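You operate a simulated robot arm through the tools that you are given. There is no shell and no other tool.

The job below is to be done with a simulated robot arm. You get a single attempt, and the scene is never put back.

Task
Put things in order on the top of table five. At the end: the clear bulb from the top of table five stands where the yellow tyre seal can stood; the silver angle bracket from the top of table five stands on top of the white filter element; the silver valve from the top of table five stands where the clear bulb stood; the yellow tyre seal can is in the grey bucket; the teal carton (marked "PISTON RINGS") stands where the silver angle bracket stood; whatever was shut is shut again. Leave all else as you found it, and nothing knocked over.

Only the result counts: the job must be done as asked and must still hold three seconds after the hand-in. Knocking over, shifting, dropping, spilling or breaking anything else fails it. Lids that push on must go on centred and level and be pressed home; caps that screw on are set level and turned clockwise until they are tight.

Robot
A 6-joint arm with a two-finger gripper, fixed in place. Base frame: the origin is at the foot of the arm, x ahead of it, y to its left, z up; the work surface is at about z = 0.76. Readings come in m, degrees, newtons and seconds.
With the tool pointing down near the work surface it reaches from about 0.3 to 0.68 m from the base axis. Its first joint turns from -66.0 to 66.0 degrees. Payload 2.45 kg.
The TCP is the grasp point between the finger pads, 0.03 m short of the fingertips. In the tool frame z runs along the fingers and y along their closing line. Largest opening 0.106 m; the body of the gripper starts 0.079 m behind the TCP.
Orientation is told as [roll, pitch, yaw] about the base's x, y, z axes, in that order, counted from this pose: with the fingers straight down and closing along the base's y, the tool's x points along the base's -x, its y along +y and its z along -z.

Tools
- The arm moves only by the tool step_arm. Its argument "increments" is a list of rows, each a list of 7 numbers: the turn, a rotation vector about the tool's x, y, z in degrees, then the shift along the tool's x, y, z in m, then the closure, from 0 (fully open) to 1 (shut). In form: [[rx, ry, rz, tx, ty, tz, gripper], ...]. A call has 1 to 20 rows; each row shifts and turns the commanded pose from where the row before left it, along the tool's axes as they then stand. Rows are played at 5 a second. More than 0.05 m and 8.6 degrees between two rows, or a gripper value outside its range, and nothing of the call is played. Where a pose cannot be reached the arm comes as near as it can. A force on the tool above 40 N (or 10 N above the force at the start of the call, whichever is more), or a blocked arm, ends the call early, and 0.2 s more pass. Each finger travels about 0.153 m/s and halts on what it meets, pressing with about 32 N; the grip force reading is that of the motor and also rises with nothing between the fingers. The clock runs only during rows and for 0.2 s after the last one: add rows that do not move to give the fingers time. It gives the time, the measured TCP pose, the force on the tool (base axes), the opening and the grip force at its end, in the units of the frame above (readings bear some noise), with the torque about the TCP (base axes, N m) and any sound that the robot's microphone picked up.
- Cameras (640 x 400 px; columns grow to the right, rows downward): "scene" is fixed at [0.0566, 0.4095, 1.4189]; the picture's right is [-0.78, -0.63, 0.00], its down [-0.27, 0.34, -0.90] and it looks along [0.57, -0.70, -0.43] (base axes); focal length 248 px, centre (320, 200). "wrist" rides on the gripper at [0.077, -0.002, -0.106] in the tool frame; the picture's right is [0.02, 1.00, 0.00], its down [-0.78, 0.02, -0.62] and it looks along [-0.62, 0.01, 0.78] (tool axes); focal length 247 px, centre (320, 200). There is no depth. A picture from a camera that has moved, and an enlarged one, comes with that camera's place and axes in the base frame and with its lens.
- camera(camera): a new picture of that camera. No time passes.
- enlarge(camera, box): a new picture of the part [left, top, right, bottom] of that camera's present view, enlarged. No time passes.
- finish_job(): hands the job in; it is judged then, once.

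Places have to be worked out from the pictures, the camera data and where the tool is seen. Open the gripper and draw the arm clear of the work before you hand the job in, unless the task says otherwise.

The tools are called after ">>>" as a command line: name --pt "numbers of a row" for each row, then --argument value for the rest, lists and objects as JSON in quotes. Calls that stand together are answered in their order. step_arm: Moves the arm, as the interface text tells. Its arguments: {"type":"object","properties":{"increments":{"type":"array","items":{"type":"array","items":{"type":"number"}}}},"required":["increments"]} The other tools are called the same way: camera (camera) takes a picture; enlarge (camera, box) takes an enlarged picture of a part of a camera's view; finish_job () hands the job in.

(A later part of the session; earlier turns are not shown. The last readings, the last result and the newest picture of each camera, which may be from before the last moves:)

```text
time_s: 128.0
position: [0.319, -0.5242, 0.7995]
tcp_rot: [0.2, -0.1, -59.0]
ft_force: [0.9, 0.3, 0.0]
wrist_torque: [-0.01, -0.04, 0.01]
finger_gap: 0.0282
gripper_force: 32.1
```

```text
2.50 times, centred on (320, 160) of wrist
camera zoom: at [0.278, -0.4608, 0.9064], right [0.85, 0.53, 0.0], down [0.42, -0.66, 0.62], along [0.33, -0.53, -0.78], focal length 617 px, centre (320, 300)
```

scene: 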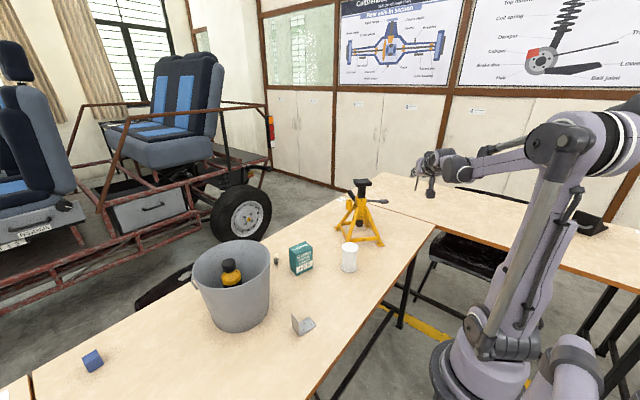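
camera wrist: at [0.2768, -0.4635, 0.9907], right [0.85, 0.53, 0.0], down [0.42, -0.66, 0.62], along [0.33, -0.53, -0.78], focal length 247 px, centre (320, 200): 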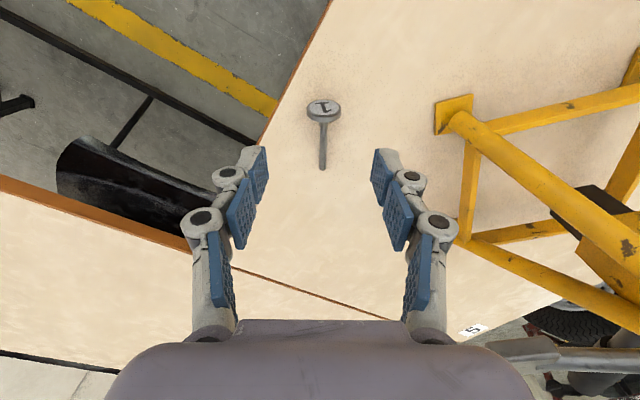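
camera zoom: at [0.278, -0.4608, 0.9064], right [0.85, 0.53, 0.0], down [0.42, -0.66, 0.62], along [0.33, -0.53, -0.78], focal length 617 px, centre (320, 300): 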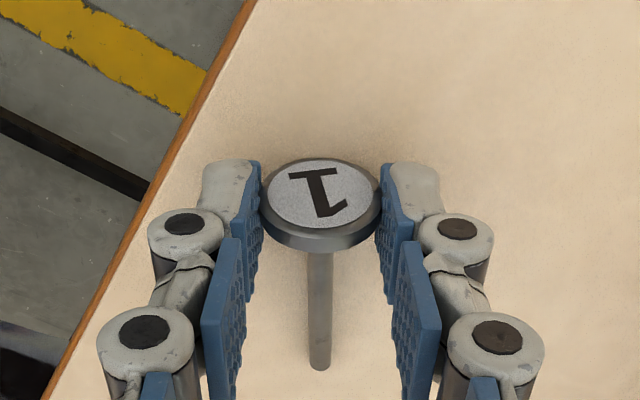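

The head is gripped again. I lift, carry the valve inward and over to the open area in front, still with the tool vertical.

>>> step_arm --pt "0 0 0 0 0 -0.035 0.77" --pt "0 0 0 0 0 -0.035 0.77" --pt "0 0 0 0 0 -0.035 0.77" --pt "0 0 0 0.026 0 -0.03 0.77" --pt "0 0 0 0.026 0 -0.03 0.77" --pt "0 0 0 0.026 0 -0.03 0.77" --pt "0 0 0 0.026 0 -0.03 0.77" --pt "0 0 0 0.026 0 -0.03 0.77" --pt "0 0 0 0.02 0.034 0 0.77" --pt "0 0 0 0.02 0.034 0 0.77" --pt "0 0 0 0.02 0.034 0 0.77" --pt "0 0 0 0.02 0.034 0 0.77" --pt "0 0 0 0.02 0.034 0 0.77" --pt "0 0 0 0.02 0.034 0 0.77" --pt "0 0 0 0.02 0.034 0 0.77" --pt "0 0 0 0.02 0.034 0 0.77" --pt "0 0 0 0.02 0.034 0 0.77" --pt "0 0 0 0 0 0 0.77"

>>> camera --camera "wrist"

```text
time_s: 131.8
position: [0.4197, -0.1005, 1.054]
tcp_rot: [0.2, -0.2, -59.0]
ft_force: [-0.1, 0.7, -0.5]
wrist_torque: [-0.01, 0.01, -0.04]
finger_gap: 0.028
gripper_force: 31.6
```

```text
taken
camera wrist: at [0.3794, -0.0357, 1.16], right [0.85, 0.53, 0.0], down [0.42, -0.66, 0.62], along [0.33, -0.53, -0.78], focal length 247 px, centre (320, 200)
```

wrist: 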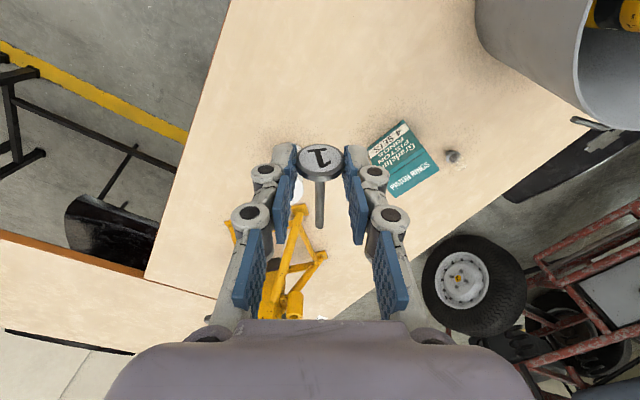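

I'm over the open area. Now I turn the tool in yaw from -59° to about +78° and see whether the wrist allows it.

>>> step_arm --pt "0 0 -8.05 0 0 0 0.77" --pt "0 0 -8.05 0 0 0 0.77" --pt "0 0 -8.05 0 0 0 0.77" --pt "0 0 -8.05 0 0 0 0.77" --pt "0 0 -8.05 0 0 0 0.77" --pt "0 0 -8.05 0 0 0 0.77" --pt "0 0 -8.05 0 0 0 0.77" --pt "0 0 -8.05 0 0 0 0.77" --pt "0 0 -8.05 0 0 0 0.77" --pt "0 0 -8.05 0 0 0 0.77" --pt "0 0 -8.05 0 0 0 0.77" --pt "0 0 -8.05 0 0 0 0.77" --pt "0 0 -8.05 0 0 0 0.77" --pt "0 0 -8.05 0 0 0 0.77" --pt "0 0 -8.05 0 0 0 0.77" --pt "0 0 -8.05 0 0 0 0.77" --pt "0 0 -8.2 0 0 0 0.77" --pt "0 0 0 0 0 0 0.77"

>>> camera --camera "wrist"

>>> camera --camera "scene"

```text
time_s: 135.6
position: [0.4206, -0.1009, 1.0546]
tcp_rot: [-0.1, 0.0, 78.2]
ft_force: [0.2, 0.4, -0.3]
wrist_torque: [-0.03, -0.04, -0.01]
finger_gap: 0.0282
gripper_force: 31.1
```

```text
taken
camera wrist: at [0.406, -0.1763, 1.1615], right [-0.98, 0.18, 0.0], down [0.14, 0.77, 0.62], along [0.12, 0.61, -0.78], focal length 247 px, centre (320, 200)
```

wrist: 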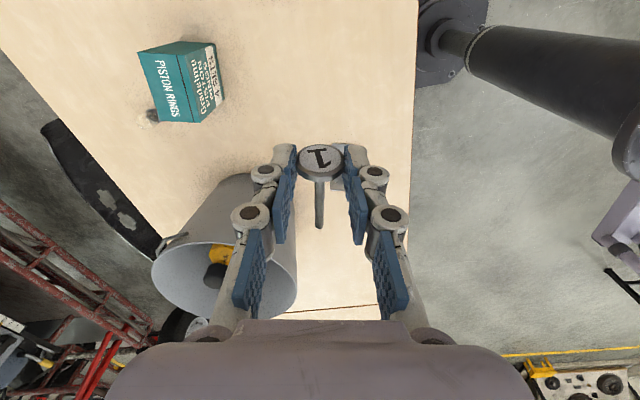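

```text
taken
```

scene: 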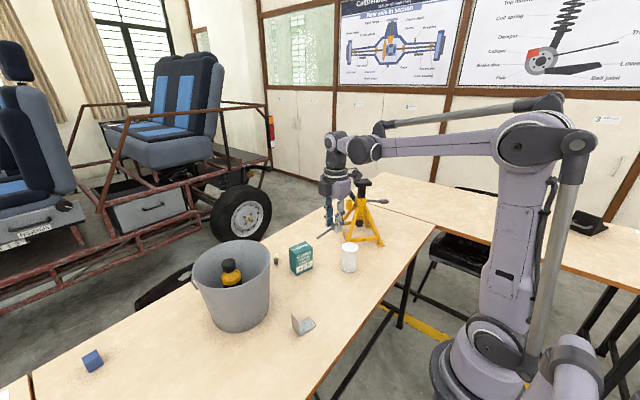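

Yaw works. I lower the valve to lay it on the table here.

>>> step_arm --pt "0 0 0 0 0 0.035 0.77" --pt "0 0 0 0 0 0.035 0.77" --pt "0 0 0 0 0 0.035 0.77" --pt "0 0 0 0 0 0.035 0.77" --pt "0 0 0 0 0 0.035 0.77" --pt "0 0 0 0 0 0.035 0.77" --pt "0 0 0 0 0 0.03 0.77" --pt "0 0 0 0 0 0.01 0.77" --pt "0 0 0 0 0 0 0.77"

>>> enlarge --camera "wrist" --box '[220, 80, 420, 240]'

>>> enlarge --camera "scene" --box '[270, 220, 370, 340]'

```text
time_s: 137.6
position: [0.4218, -0.1003, 0.8047]
tcp_rot: [-0.1, 0.1, 78.1]
ft_force: [0.3, -0.8, -0.2]
wrist_torque: [0.03, 0.0, 0.01]
finger_gap: 0.028
gripper_force: 32.0
```

```text
2.50 times, centred on (320, 160) of wrist
camera zoom: at [0.4078, -0.1758, 0.9108], right [-0.98, 0.19, 0.0], down [0.14, 0.77, 0.62], along [0.12, 0.61, -0.78], focal length 617 px, centre (320, 300)
```

zoom: 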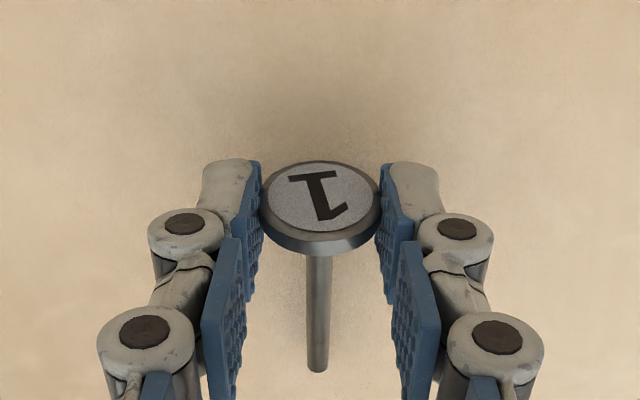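

```text
3.33 times, centred on (320, 280) of scene
camera zoom: at [0.0566, 0.4095, 1.4189], right [-0.78, -0.63, 0.0], down [-0.27, 0.34, -0.9], along [0.57, -0.7, -0.43], focal length 827 px, centre (320, -67)
```

zoom: 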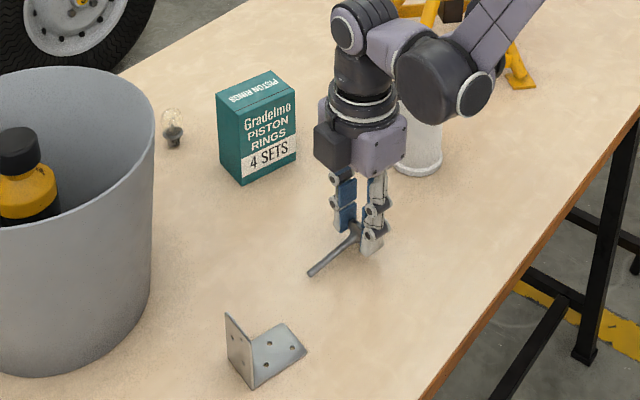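

>>> step_arm --pt "0 0 0 0 0 0.002 0.77" --pt "0 0 0 0 0 0.002 0.77" --pt "0 0 0 0 0 0 0.77" --pt "0 0 0 0 0 0 0.74" --pt "0 0 0 0 0 0 0.7" --pt "0 0 0 0 0 0 0.5" --pt "0 0 0 0 0 0 0.4" --pt "0 0 0 0 0 0 0.4"

>>> enlarge --camera "wrist" --box '[220, 80, 420, 240]'

```text
time_s: 139.4
position: [0.4211, -0.0999, 0.8009]
tcp_rot: [-0.1, -0.1, 78.0]
ft_force: [-0.6, 0.0, 0.3]
wrist_torque: [0.01, -0.01, -0.01]
finger_gap: 0.0635
gripper_force: 0.1
```

```text
2.50 times, centred on (320, 160) of wrist
camera zoom: at [0.407, -0.176, 0.9075], right [-0.98, 0.19, 0.0], down [0.14, 0.77, 0.62], along [0.12, 0.61, -0.78], focal length 617 px, centre (320, 300)
```

zoom: 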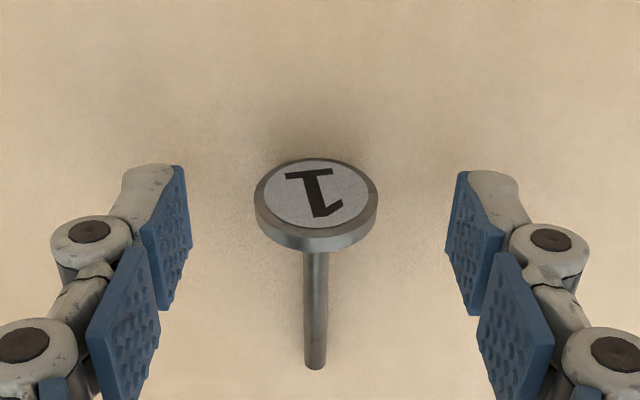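

Valve laid down. I retreat up and rotate the tool 180° in yaw to face its head from the other side.

>>> step_arm --pt "0 0 0 0 0 -0.03 0.4" --pt "0 0 0 0 0 -0.04 0.4" --pt "0 0 0 0 0 -0.04 0.4" --pt "0 0 0 0 0 -0.04 0.4" --pt "0 0 8.2 0 0 0 0.4" --pt "0 0 8.2 0 0 0 0.4" --pt "0 0 8.2 0 0 0 0.4" --pt "0 0 8.2 0 0 0 0.4" --pt "0 0 8.2 0 0 0 0.4" --pt "0 0 8.2 0 0 0 0.4" --pt "0 0 8.2 0 0 0 0.4" --pt "0 0 8.2 0 0 0 0.4" --pt "0 0 8.2 0 0 0 0.4" --pt "0 0 8.2 0 0 0 0.4" --pt "0 0 8.2 0 0 0 0.4" --pt "0 0 8.2 0 0 0 0.4" --pt "0 0 8.2 0 0 0 0.4" --pt "0 0 8.2 0 0 0 0.4" --pt "0 0 8.2 0 0 0 0.4" --pt "0 0 8.2 0 0 0 0.4"

>>> step_arm --pt "0 0 8.2 0 0 0 0.4" --pt "0 0 8.2 0 0 0 0.4" --pt "0 0 8.2 0 0 0 0.4" --pt "0 0 8.2 0 0 0 0.4" --pt "0 0 8.2 0 0 0 0.4" --pt "0 0 8.2 0 0 0 0.4" --pt "0 0 0 0 0 0 0.4"

>>> camera --camera "wrist"

```text
time_s: 143.6
position: [0.4194, -0.1012, 0.951]
tcp_rot: [0.2, 0.0, -53.4]
ft_force: [0.5, -0.6, -0.5]
wrist_torque: [0.01, -0.04, 0.0]
finger_gap: 0.064
gripper_force: 0.0
```

```text
time_s: 145.2
position: [0.4202, -0.1014, 0.9511]
tcp_rot: [0.3, 0.0, -102.6]
ft_force: [0.0, 0.2, -0.3]
wrist_torque: [0.0, -0.01, 0.0]
finger_gap: 0.0636
gripper_force: 0.1
```

```text
taken
camera wrist: at [0.4351, -0.0267, 1.0576], right [0.98, -0.2, 0.0], down [-0.16, -0.77, 0.62], along [-0.12, -0.61, -0.78], focal length 247 px, centre (320, 200)
```

wrist: 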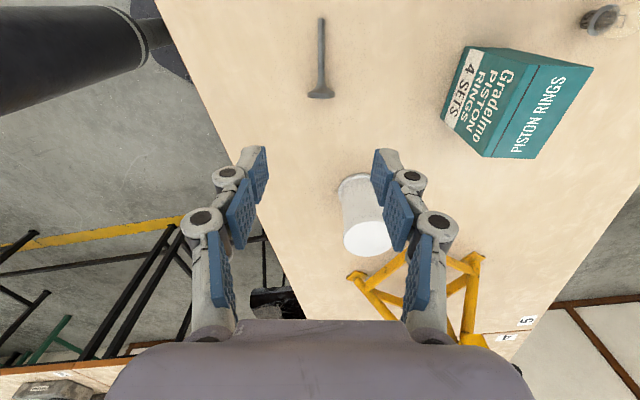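

The tool now faces the head correctly at yaw -102.6°. I tilt it 20° back and line up on the head at about (0.423, -0.100).

>>> step_arm --pt "0 6.67 0 0 0 0 0.4" --pt "0 6.67 0 0 0 0 0.4" --pt "0 6.66 0 0 0 0 0.4" --pt "0 0 0 -0.0194 0.0007 0.0207 0.4" --pt "0 0 0 -0.0194 0.0007 0.0207 0.4" --pt "0 0 0 -0.0193 0.0006 0.0207 0.4" --pt "0 0 0 0 0 0 0.4"

>>> camera --camera "wrist"

>>> enlarge --camera "scene" --box '[270, 210, 380, 320]'

```text
time_s: 146.8
position: [0.4142, -0.1332, 0.8729]
tcp_rot: [0.2, 20.0, -102.3]
ft_force: [0.0, 0.7, -0.4]
wrist_torque: [-0.01, 0.0, -0.01]
finger_gap: 0.0634
gripper_force: 0.0
```

```text
taken
camera wrist: at [0.4212, -0.0986, 0.9998], right [0.98, -0.19, 0.01], down [-0.19, -0.93, 0.32], along [-0.05, -0.31, -0.95], focal length 247 px, centre (320, 200)
```

wrist: 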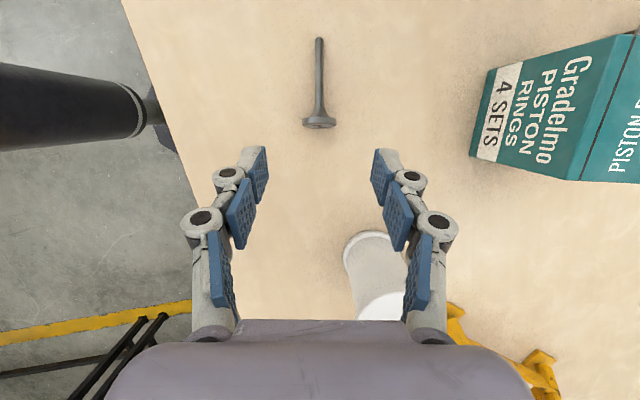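

```text
3.64 times, centred on (325, 265) of scene
camera zoom: at [0.0566, 0.4095, 1.4189], right [-0.78, -0.63, 0.0], down [-0.27, 0.34, -0.9], along [0.57, -0.7, -0.43], focal length 902 px, centre (302, -36)
```

zoom: 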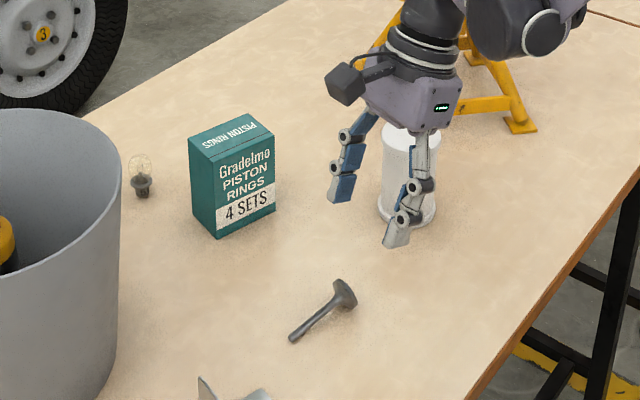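

>>> step_arm --pt "0 0 0 -0.0009 0 0.0267 0.4" --pt "0 0 0 -0.0009 0 0.0267 0.4" --pt "0 0 0 -0.0009 0 0.0267 0.4" --pt "0 0 0 0 0 0 0.4"

>>> enlarge --camera "wrist" --box '[220, 80, 420, 240]'

```text
time_s: 147.8
position: [0.4193, -0.1111, 0.7953]
tcp_rot: [0.2, 20.0, -102.3]
ft_force: [0.5, 0.3, 0.5]
wrist_torque: [0.0, -0.01, 0.01]
finger_gap: 0.0637
gripper_force: 0.0
```

```text
2.50 times, centred on (320, 160) of wrist
camera zoom: at [0.4256, -0.0754, 0.9219], right [0.98, -0.19, 0.01], down [-0.19, -0.93, 0.32], along [-0.05, -0.31, -0.95], focal length 617 px, centre (320, 300)
```

zoom: 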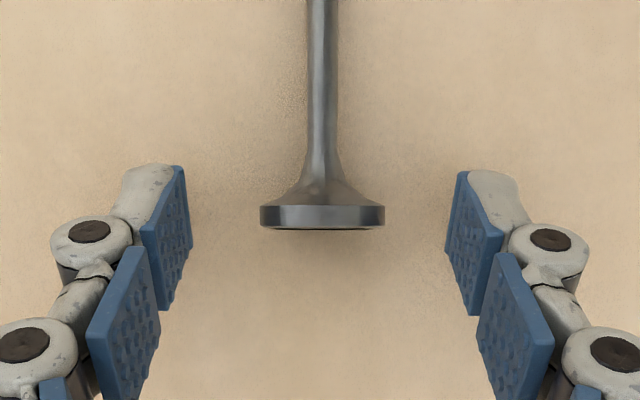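

>>> step_arm --pt "0 0 0 0 -0.0015 0 0.4" --pt "0 0 0 0 0 0 0.6" --pt "0 0 0 0 0 0 0.68" --pt "0 0 0 0 0 0 0.7" --pt "0 0 0 0 0 0 0.715" --pt "0 0 0 0 0 0 0.73" --pt "0 0 0 0 0 0 0.75" --pt "0 0 0 0 0 0 0.77" --pt "0 0 0 0 0 0 0.77"

>>> enlarge --camera "wrist" --box '[220, 80, 420, 240]'

```text
time_s: 149.8
position: [0.4197, -0.1093, 0.7963]
tcp_rot: [0.2, 20.0, -102.3]
ft_force: [0.2, -0.1, 1.2]
wrist_torque: [0.05, -0.03, 0.02]
finger_gap: 0.0278
gripper_force: 32.4
```

```text
2.50 times, centred on (320, 160) of wrist
camera zoom: at [0.4246, -0.0752, 0.9225], right [0.98, -0.19, 0.01], down [-0.19, -0.93, 0.32], along [-0.05, -0.31, -0.95], focal length 617 px, centre (320, 300)
```

zoom: 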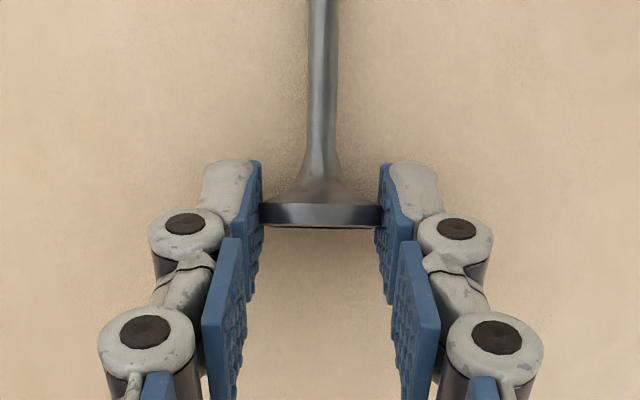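

Gripped. I lift well up, level the tool, set yaw to -90°, then tilt it out to 60° so that the valve stands upright in the grip.

>>> step_arm --pt "0 0 0 0.0051 0 -0.0141 0.77" --pt "0 0 0 0.0103 0 -0.0282 0.77" --pt "0 0 0 0.0103 0 -0.0282 0.77" --pt "0 0 0 0.0103 0 -0.0282 0.77" --pt "0 0 0 0.0103 0 -0.0282 0.77" --pt "0 0 0 0.0103 0 -0.0282 0.77" --pt "0 0 0 0.0103 0 -0.0282 0.77" --pt "0 -6.67 0 0 0 0 0.77" --pt "0 -6.67 0 0 0 0 0.77" --pt "0 -6.66 0 0 0 0 0.77" --pt "0 0 -6.15 0 0 0 0.77" --pt "0 0 -6.15 0 0 0 0.77" --pt "0 -7.5 0 0 0 0 0.77" --pt "0 -7.5 0 0 0 0 0.77" --pt "0 -7.5 0 0 0 0 0.77" --pt "0 -7.5 0 0 0 0 0.77" --pt "0 -7.5 0 0 0 0 0.77" --pt "0 -7.5 0 0 0 0 0.77" --pt "0 -7.5 0 0 0 0 0.77" --pt "0 -7.5 0 0 0 0 0.77"

>>> camera --camera "wrist"

>>> camera --camera "scene"

```text
time_s: 154.0
position: [0.4201, -0.1075, 0.9915]
tcp_rot: [0.5, -60.1, -90.6]
ft_force: [-0.7, 0.2, -0.8]
wrist_torque: [-0.01, 0.04, -0.04]
finger_gap: 0.0278
gripper_force: 32.3
```

```text
taken
camera wrist: at [0.4176, 0.0208, 0.9784], right [1.0, 0.01, -0.01], down [0.01, 0.15, 0.99], along [0.01, -0.99, 0.15], focal length 247 px, centre (320, 200)
```

wrist: 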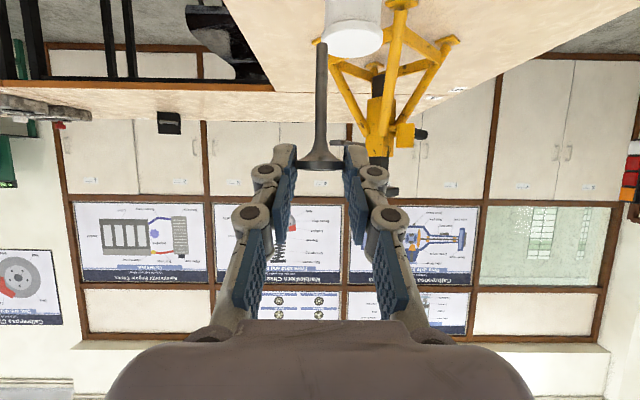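

```text
taken
```

scene: 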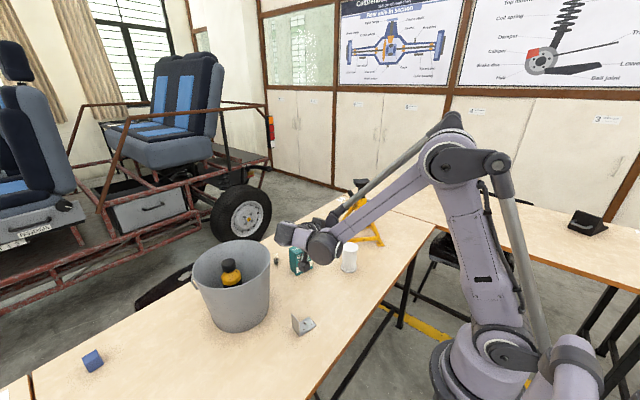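

>>> enlarge --camera "wrist" --box '[290, 140, 350, 185]'

>>> enlarge --camera "wrist" --box '[290, 40, 350, 85]'

>>> enlarge --camera "wrist" --box '[290, 95, 350, 140]'

>>> enlarge --camera "scene" --box '[290, 200, 350, 280]'

```text
8.89 times, centred on (320, 162) of wrist
camera zoom: at [0.4176, 0.0208, 0.9784], right [1.0, 0.01, -0.01], down [0.01, 0.15, 0.99], along [0.01, -0.99, 0.15], focal length 2195 px, centre (320, 533)
```

zoom: 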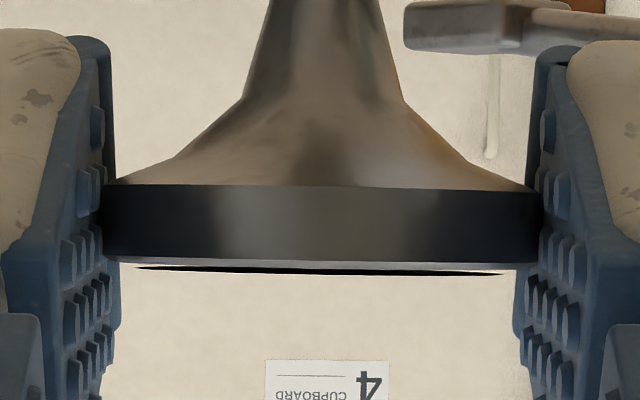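

```text
8.89 times, centred on (320, 62) of wrist
camera zoom: at [0.4176, 0.0208, 0.9784], right [1.0, 0.01, -0.01], down [0.01, 0.15, 0.99], along [0.01, -0.99, 0.15], focal length 2195 px, centre (320, 1422)
```

zoom: 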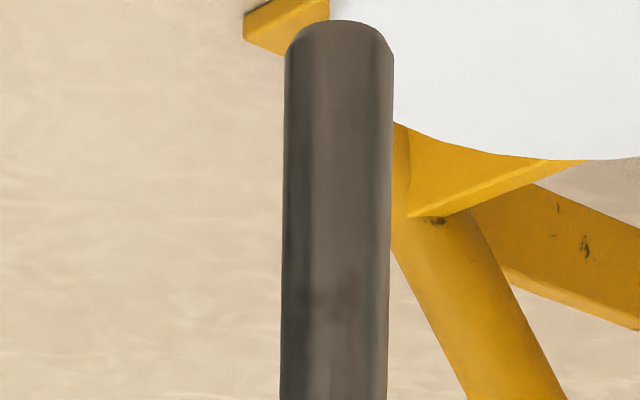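

```text
8.89 times, centred on (320, 118) of wrist
camera zoom: at [0.4176, 0.0208, 0.9784], right [1.0, 0.01, -0.01], down [0.01, 0.15, 0.99], along [0.01, -0.99, 0.15], focal length 2195 px, centre (320, 933)
```

zoom: 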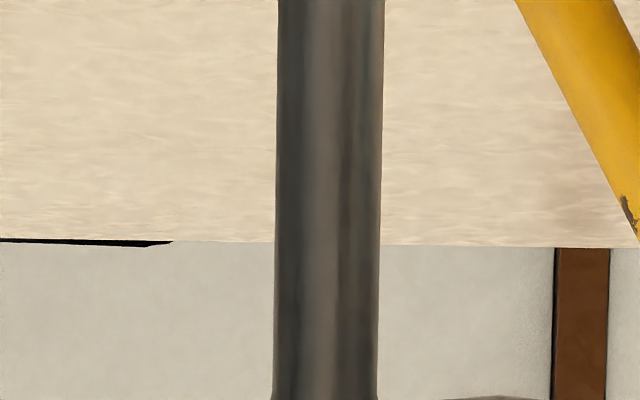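

```text
5.00 times, centred on (320, 240) of scene
camera zoom: at [0.0566, 0.4095, 1.4189], right [-0.78, -0.63, 0.0], down [-0.27, 0.34, -0.9], along [0.57, -0.7, -0.43], focal length 1241 px, centre (320, 0)
```

zoom: 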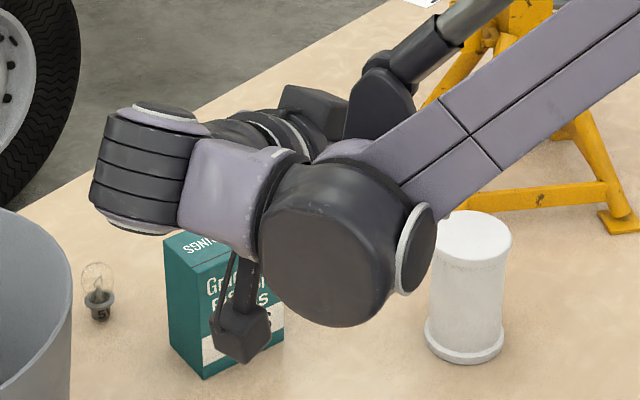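

>>> enlarge --camera "wrist" --box '[294, 156, 322, 174]'

>>> enlarge --camera "wrist" --box '[318, 156, 346, 174]'

```text
16.00 times, centred on (308, 165) of wrist
camera zoom: at [0.4176, 0.0208, 0.9784], right [1.0, 0.01, -0.01], down [0.01, 0.15, 0.99], along [0.01, -0.99, 0.15], focal length 3952 px, centre (512, 760)
```

zoom: 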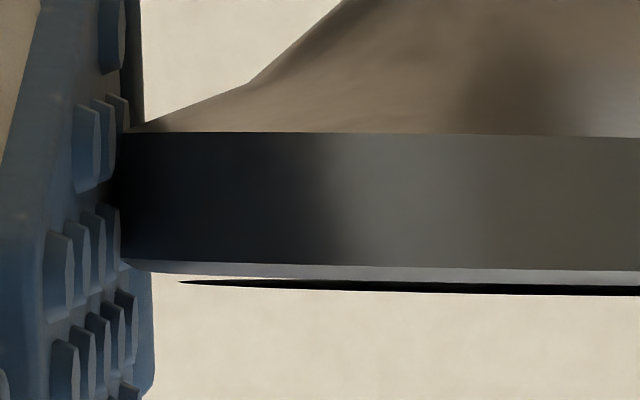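

```text
16.00 times, centred on (332, 165) of wrist
camera zoom: at [0.4176, 0.0208, 0.9784], right [1.0, 0.01, -0.01], down [0.01, 0.15, 0.99], along [0.01, -0.99, 0.15], focal length 3952 px, centre (128, 760)
```

zoom: 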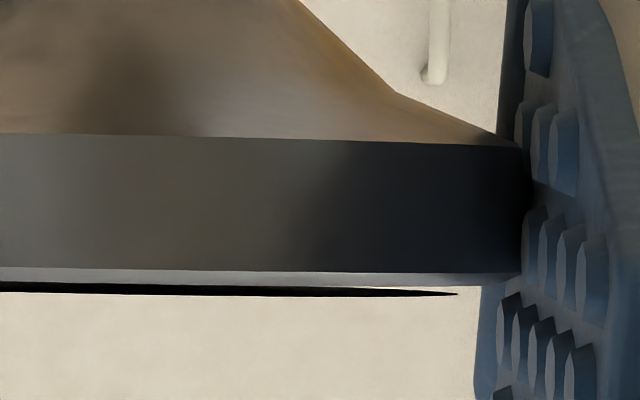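

In this pose the valve is upright within about half a degree. I apply tiny trims and carry it over to the bulb's old spot at a safe height.

>>> step_arm --pt "0.1 0.4 -0.173 0 0 0 0.77" --pt "0 0 0 -0.0159 -0.0054 0.0342 0.77" --pt "0 0 0 -0.0159 -0.0054 0.0342 0.77" --pt "0 0 0 -0.0159 -0.0054 0.0342 0.77" --pt "0 0 0 -0.0159 -0.0054 0.0342 0.77" --pt "0 0 0 -0.0159 -0.0054 0.0342 0.77" --pt "0 0 0 -0.0159 -0.0054 0.0342 0.77" --pt "0 0 0 -0.0159 -0.0054 0.0342 0.77" --pt "0 0 0 -0.0159 -0.0054 0.0342 0.77" --pt "0 0 0 -0.0159 -0.0054 0.0342 0.77" --pt "0 0 0 -0.0159 -0.0054 0.0342 0.77" --pt "0 0 0 -0.0159 -0.0054 0.0342 0.77" --pt "0 0 0 -0.0159 -0.0054 0.0342 0.77" --pt "0 0 0 0 0 0 0.77"

>>> camera --camera "wrist"

>>> camera --camera "scene"

```text
time_s: 157.0
position: [0.3532, -0.5575, 0.9502]
tcp_rot: [0.0, -59.5, -90.0]
ft_force: [-0.1, -0.1, 0.0]
wrist_torque: [0.01, 0.0, 0.0]
finger_gap: 0.0283
gripper_force: 32.1
```

```text
taken
camera wrist: at [0.3523, -0.4276, 0.9381], right [1.0, 0.01, -0.02], down [0.02, 0.14, 0.99], along [0.01, -0.99, 0.14], focal length 247 px, centre (320, 200)
```

wrist: 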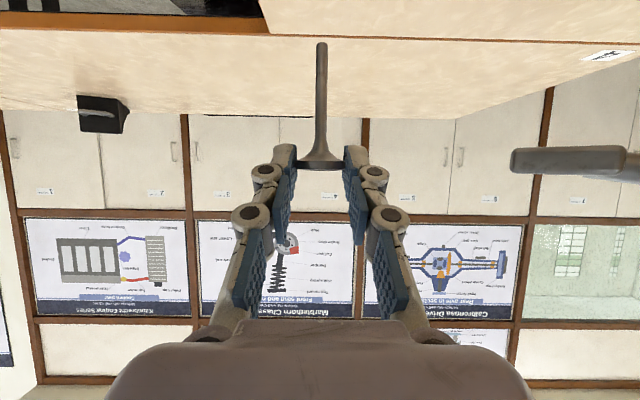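

```text
taken
```

scene: 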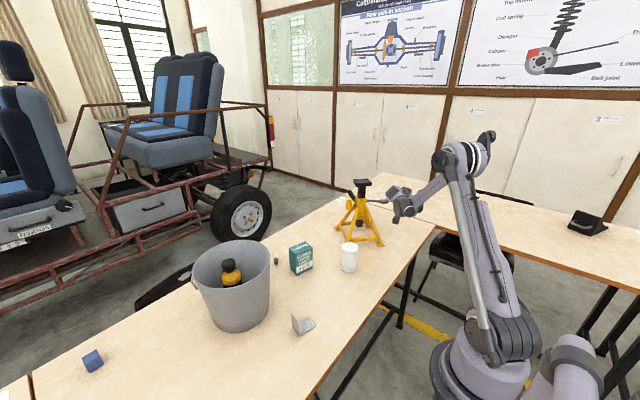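

>>> enlarge --camera "scene" --box '[375, 175, 435, 235]'

>>> enlarge --camera "wrist" --box '[290, 140, 350, 185]'

>>> enlarge --camera "wrist" --box '[290, 40, 350, 85]'

```text
6.67 times, centred on (405, 205) of scene
camera zoom: at [0.0566, 0.4095, 1.4189], right [-0.78, -0.63, 0.0], down [-0.27, 0.34, -0.9], along [0.57, -0.7, -0.43], focal length 1654 px, centre (-247, 167)
```

zoom: 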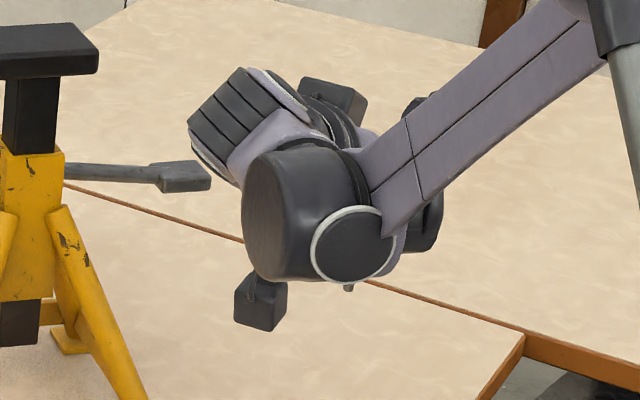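

```text
8.89 times, centred on (320, 162) of wrist
camera zoom: at [0.3523, -0.4276, 0.9381], right [1.0, 0.01, -0.02], down [0.02, 0.14, 0.99], along [0.01, -0.99, 0.14], focal length 2195 px, centre (320, 533)
```

zoom: 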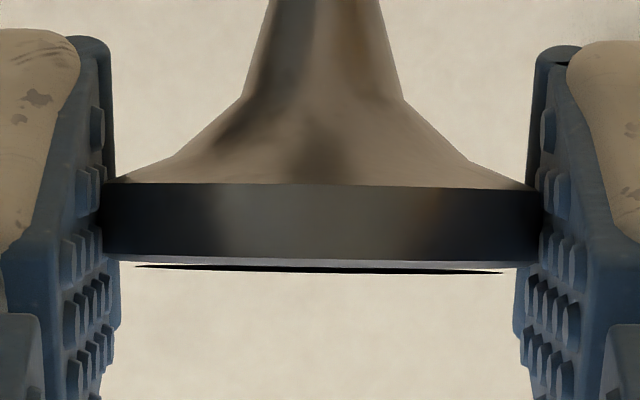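

```text
8.89 times, centred on (320, 62) of wrist
camera zoom: at [0.3523, -0.4276, 0.9381], right [1.0, 0.01, -0.02], down [0.02, 0.14, 0.99], along [0.01, -0.99, 0.14], focal length 2195 px, centre (320, 1422)
```

zoom: 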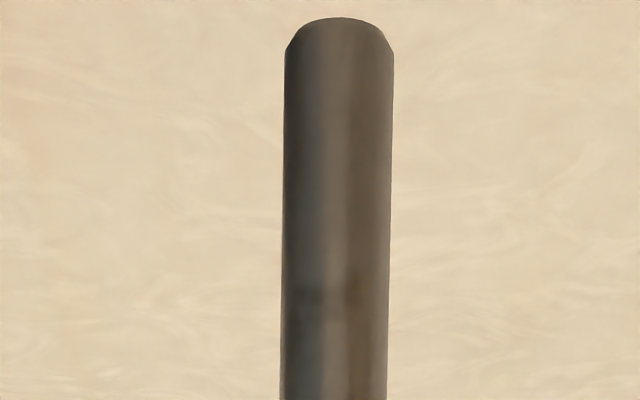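

In the wrist view the valve is vertical within about 0.3° both ways. I descend to about 1 cm above contact, trimming the position by 2–3 mm.

>>> step_arm --pt "0 0 0 0.0213 -0.0008 0.0131 0.77" --pt "0 0 0 0.0213 -0.0008 0.0131 0.77" --pt "0 0 0 0.0213 -0.0007 0.013 0.77" --pt "0 0 0 0.0214 -0.0007 0.013 0.77" --pt "0 0 0 0 0 0 0.77"

>>> enlarge --camera "wrist" --box '[290, 30, 350, 75]'

>>> enlarge --camera "scene" --box '[380, 205, 430, 255]'

```text
time_s: 158.2
position: [0.3503, -0.5595, 0.8479]
tcp_rot: [0.0, -59.6, -90.2]
ft_force: [-0.6, 0.1, -0.9]
wrist_torque: [0.04, 0.01, 0.02]
finger_gap: 0.0282
gripper_force: 32.0
```

```text
8.89 times, centred on (320, 52) of wrist
camera zoom: at [0.3494, -0.4306, 0.8366], right [1.0, 0.01, -0.02], down [0.02, 0.14, 0.99], along [0.01, -0.99, 0.14], focal length 2195 px, centre (320, 1511)
```

zoom: 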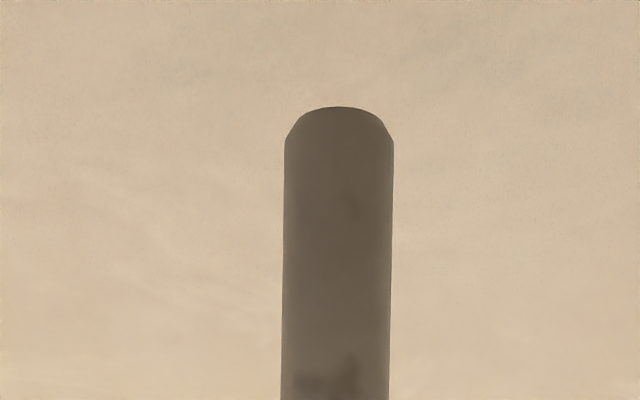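

```text
8.00 times, centred on (405, 230) of scene
camera zoom: at [0.0566, 0.4095, 1.4189], right [-0.78, -0.63, 0.0], down [-0.27, 0.34, -0.9], along [0.57, -0.7, -0.43], focal length 1985 px, centre (-360, -40)
```

zoom: 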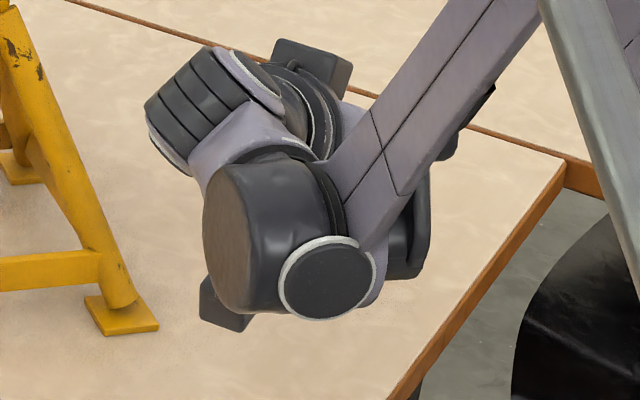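

>>> step_arm --pt "0 0 0 0.0017 0 0.001 0.77" --pt "0 0 0 0.0017 0 0.001 0.77" --pt "0 0 0 0.0009 0 0.0005 0.77" --pt "0 0 0 0 0 0 0.77"

>>> enlarge --camera "wrist" --box '[290, 30, 350, 75]'

```text
time_s: 159.2
position: [0.3503, -0.5614, 0.8442]
tcp_rot: [0.0, -59.6, -90.1]
ft_force: [-0.2, 0.1, -0.4]
wrist_torque: [0.0, -0.03, 0.02]
finger_gap: 0.0282
gripper_force: 31.7
```

```text
8.89 times, centred on (320, 52) of wrist
camera zoom: at [0.3494, -0.4314, 0.8321], right [1.0, 0.01, -0.02], down [0.02, 0.14, 0.99], along [0.01, -0.99, 0.14], focal length 2195 px, centre (320, 1511)
```

zoom: 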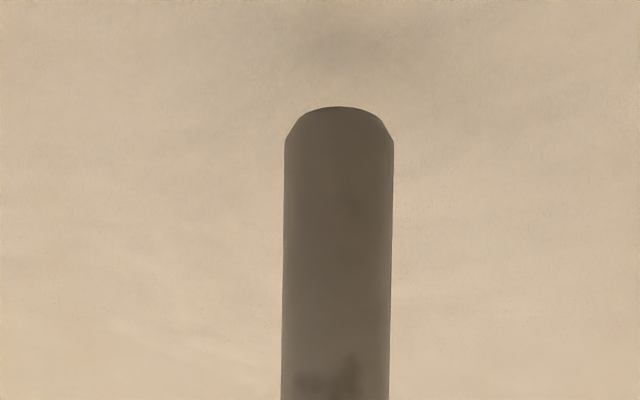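

>>> step_arm --pt "0 0 0 0.0009 0 0.0005 0.77" --pt "0 0 0 0.0009 0 0.0005 0.77" --pt "0 0 0 0 0 0 0.77"

>>> enlarge --camera "wrist" --box '[290, 30, 350, 75]'

```text
time_s: 160.0
position: [0.3499, -0.5612, 0.8411]
tcp_rot: [0.0, -59.7, -90.1]
ft_force: [-0.6, 0.6, -0.7]
wrist_torque: [0.01, -0.02, 0.0]
finger_gap: 0.0282
gripper_force: 31.9
```

```text
8.89 times, centred on (320, 52) of wrist
camera zoom: at [0.3494, -0.4318, 0.8294], right [1.0, 0.01, -0.02], down [0.02, 0.14, 0.99], along [0.01, -0.99, 0.14], focal length 2195 px, centre (320, 1511)
```

zoom: 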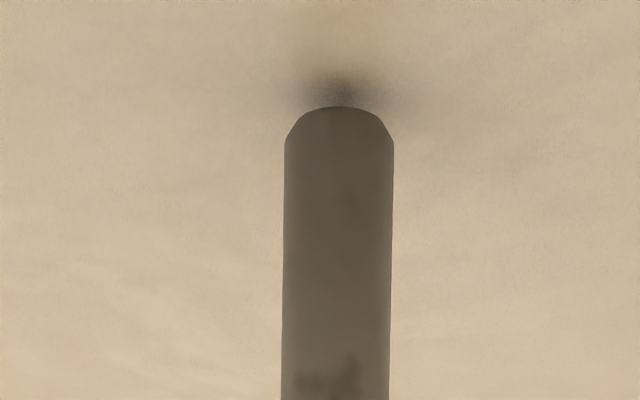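

About a millimetre to go. Now 0.3 mm steps with a check after each pair.

>>> step_arm --pt "0 0 0 0.00026 0 0.00015 0.77" --pt "0 0 0 0.00026 0 0.00015 0.77" --pt "0 0 0 0 0 0 0.77"

>>> enlarge --camera "wrist" --box '[290, 30, 350, 75]'

```text
time_s: 160.8
position: [0.3506, -0.561, 0.84]
tcp_rot: [0.0, -59.6, -90.1]
ft_force: [-1.1, 0.1, -0.2]
wrist_torque: [-0.02, -0.02, 0.01]
finger_gap: 0.0284
gripper_force: 32.1
```

```text
8.89 times, centred on (320, 52) of wrist
camera zoom: at [0.3496, -0.4315, 0.8282], right [1.0, 0.01, -0.02], down [0.02, 0.14, 0.99], along [0.01, -0.99, 0.14], focal length 2195 px, centre (320, 1511)
```

zoom: 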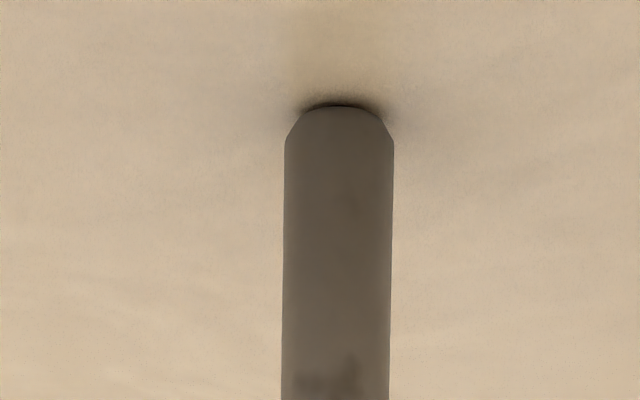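

>>> step_arm --pt "0 0 0 0.00013 0 8e-05 0.77" --pt "0 0 0 0 0 0 0.77" --pt "0 0 0 0 0 0 0.77"

>>> enlarge --camera "wrist" --box '[300, 35, 340, 55]'

```text
time_s: 161.6
position: [0.3505, -0.56, 0.84]
tcp_rot: [0.0, -59.6, -90.2]
ft_force: [0.3, -0.3, -0.7]
wrist_torque: [0.01, -0.03, -0.05]
finger_gap: 0.028
gripper_force: 32.1
```

```text
16.00 times, centred on (320, 45) of wrist
camera zoom: at [0.3493, -0.4313, 0.8283], right [1.0, 0.01, -0.02], down [0.02, 0.14, 0.99], along [0.01, -0.99, 0.14], focal length 3952 px, centre (320, 2680)
```

zoom: 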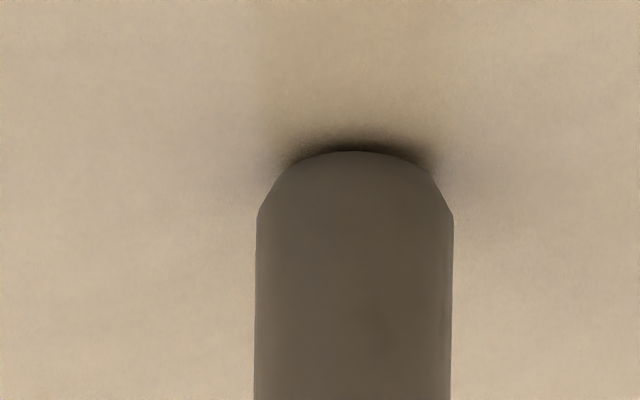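

>>> step_arm --pt "0 0 0 0.00017 0 0.0001 0.77" --pt "0 0 0 0 0 0 0.77" --pt "0 0 0 0 0 0 0.77"

>>> enlarge --camera "wrist" --box '[300, 35, 340, 55]'

```text
time_s: 162.4
position: [0.3507, -0.5596, 0.8397]
tcp_rot: [-0.1, -59.5, -90.1]
ft_force: [-0.1, 0.5, -0.5]
wrist_torque: [0.0, 0.0, 0.0]
finger_gap: 0.028
gripper_force: 32.3
```

```text
16.00 times, centred on (320, 45) of wrist
camera zoom: at [0.3497, -0.4309, 0.8282], right [1.0, 0.01, -0.02], down [0.02, 0.14, 0.99], along [0.01, -0.99, 0.14], focal length 3952 px, centre (320, 2680)
```

zoom: 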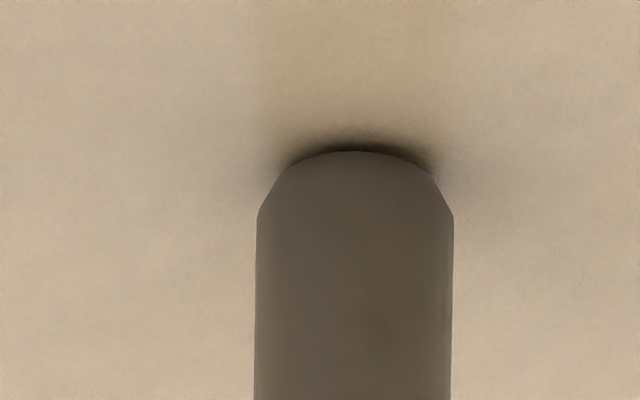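

>>> step_arm --pt "0 0 0 0.00026 0 0.00015 0.77" --pt "0 0 0 0 0 0 0.77" --pt "0 0 0 0 0 0 0.77"

>>> enlarge --camera "wrist" --box '[300, 35, 340, 55]'

```text
time_s: 163.2
position: [0.3507, -0.5609, 0.8388]
tcp_rot: [0.0, -59.6, -90.1]
ft_force: [0.3, 0.3, -1.2]
wrist_torque: [-0.01, 0.0, 0.04]
finger_gap: 0.0282
gripper_force: 32.0
```

```text
16.00 times, centred on (320, 45) of wrist
camera zoom: at [0.3495, -0.4309, 0.8279], right [1.0, 0.01, -0.02], down [0.02, 0.14, 0.99], along [0.01, -0.99, 0.14], focal length 3952 px, centre (320, 2680)
```

zoom: 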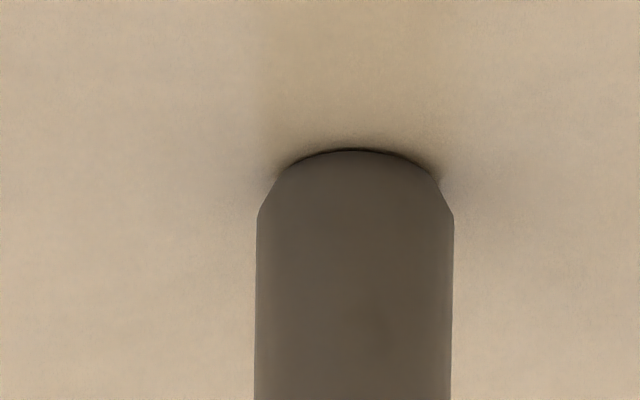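

Nearly touching. One more 0.1 mm.

>>> step_arm --pt "0 0 0 9e-05 0 5e-05 0.77" --pt "0 0 0 0 0 0 0.77" --pt "0 0 0 0 0 0 0.77"

>>> enlarge --camera "wrist" --box '[300, 35, 340, 55]'

>>> enlarge --camera "wrist" --box '[294, 156, 322, 174]'

>>> enlarge --camera "wrist" --box '[318, 156, 346, 174]'

```text
time_s: 164.0
position: [0.3504, -0.5606, 0.8401]
tcp_rot: [0.0, -59.7, -90.1]
ft_force: [-0.1, -0.7, 0.0]
wrist_torque: [0.02, 0.0, -0.02]
finger_gap: 0.028
gripper_force: 32.1
```

```text
16.00 times, centred on (320, 45) of wrist
camera zoom: at [0.3496, -0.431, 0.8279], right [1.0, 0.01, -0.02], down [0.02, 0.14, 0.99], along [0.01, -0.99, 0.14], focal length 3952 px, centre (320, 2680)
```

zoom: 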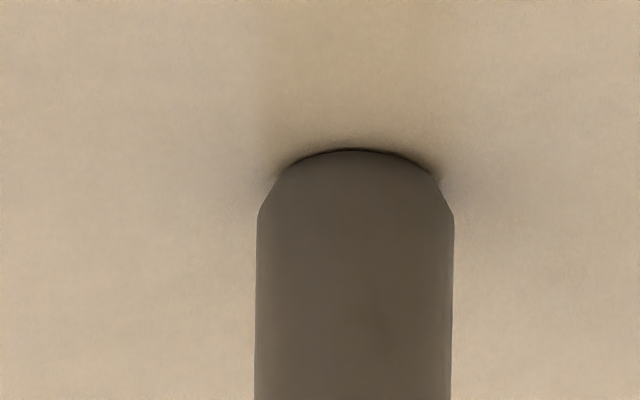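

```text
16.00 times, centred on (308, 165) of wrist
camera zoom: at [0.3496, -0.431, 0.8279], right [1.0, 0.01, -0.02], down [0.02, 0.14, 0.99], along [0.01, -0.99, 0.14], focal length 3952 px, centre (512, 760)
```

zoom: 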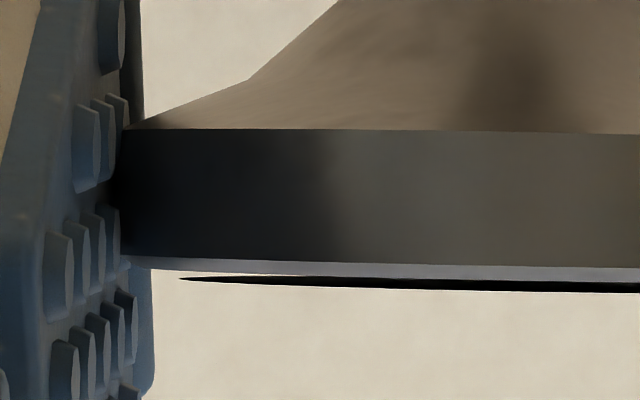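

```text
16.00 times, centred on (332, 165) of wrist
camera zoom: at [0.3496, -0.431, 0.8279], right [1.0, 0.01, -0.02], down [0.02, 0.14, 0.99], along [0.01, -0.99, 0.14], focal length 3952 px, centre (128, 760)
```

zoom: 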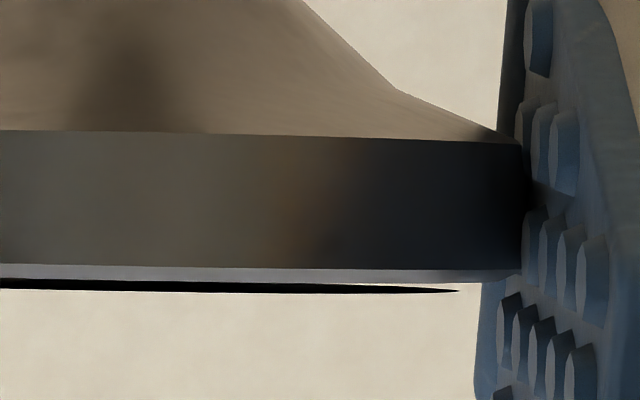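

The disc is level (lean near zero) and the tip is about 0.1 mm off the table, with no load. I relax the grip gradually.

>>> step_arm --pt "0 0 0 0 0 0 0.76" --pt "0 0 0 0 0 0 0.75" --pt "0 0 0 0 0 0 0.745" --pt "0 0 0 0 0 0 0.742" --pt "0 0 0 0 0 0 0.74" --pt "0 0 0 0 0 0 0.74"

>>> enlarge --camera "wrist" --box '[300, 35, 340, 55]'

>>> enlarge --camera "wrist" --box '[290, 140, 350, 185]'

```text
time_s: 165.4
position: [0.3504, -0.56, 0.8396]
tcp_rot: [0.1, -59.7, -90.1]
ft_force: [0.2, 1.1, -0.5]
wrist_torque: [0.01, -0.03, 0.01]
finger_gap: 0.029
gripper_force: 9.8
```

```text
16.00 times, centred on (320, 45) of wrist
camera zoom: at [0.3495, -0.431, 0.8279], right [1.0, 0.01, -0.02], down [0.02, 0.14, 0.99], along [0.01, -0.99, 0.14], focal length 3952 px, centre (320, 2680)
```

zoom: 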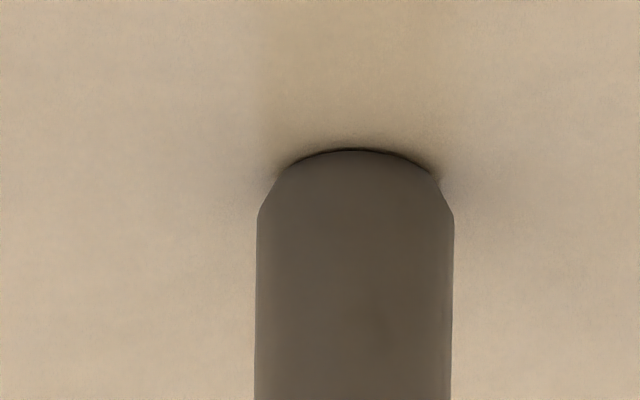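

```text
8.89 times, centred on (320, 162) of wrist
camera zoom: at [0.3495, -0.431, 0.8279], right [1.0, 0.01, -0.02], down [0.02, 0.14, 0.99], along [0.01, -0.99, 0.14], focal length 2195 px, centre (320, 533)
```

zoom: 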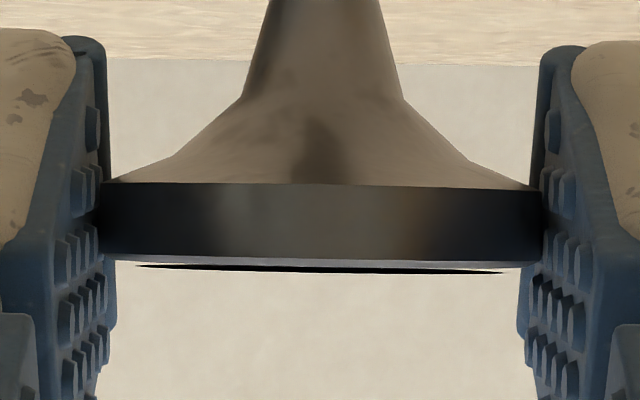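

>>> step_arm --pt "0 0 0 0 0 0 0.739" --pt "0 0 0 0 0 0 0.738" --pt "0 0 0 0 0 0 0.738"

>>> enlarge --camera "wrist" --box '[300, 35, 340, 55]'

>>> enlarge --camera "wrist" --box '[290, 140, 350, 185]'

```text
time_s: 166.2
position: [0.3513, -0.5606, 0.8394]
tcp_rot: [0.0, -59.5, -90.1]
ft_force: [1.0, 0.5, -0.7]
wrist_torque: [0.01, 0.0, 0.03]
finger_gap: 0.0284
gripper_force: 31.8
```

```text
16.00 times, centred on (320, 45) of wrist
camera zoom: at [0.3496, -0.431, 0.8279], right [1.0, 0.01, -0.02], down [0.02, 0.14, 0.99], along [0.01, -0.99, 0.14], focal length 3952 px, centre (320, 2680)
```

zoom: 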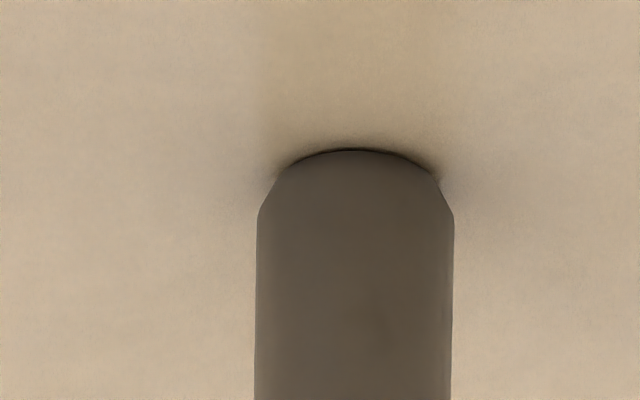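

```text
8.89 times, centred on (320, 162) of wrist
camera zoom: at [0.3496, -0.431, 0.8279], right [1.0, 0.01, -0.02], down [0.02, 0.14, 0.99], along [0.01, -0.99, 0.14], focal length 2195 px, centre (320, 533)
```

zoom: 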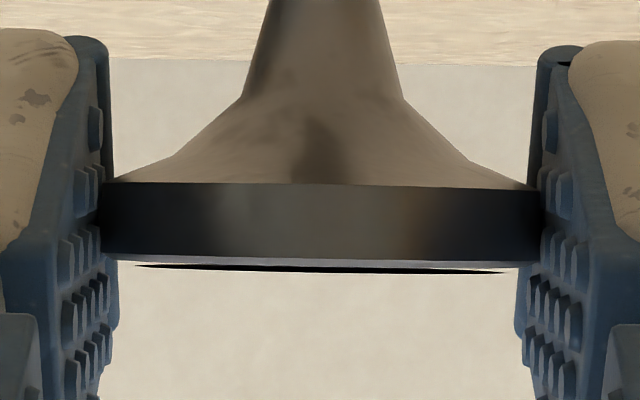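

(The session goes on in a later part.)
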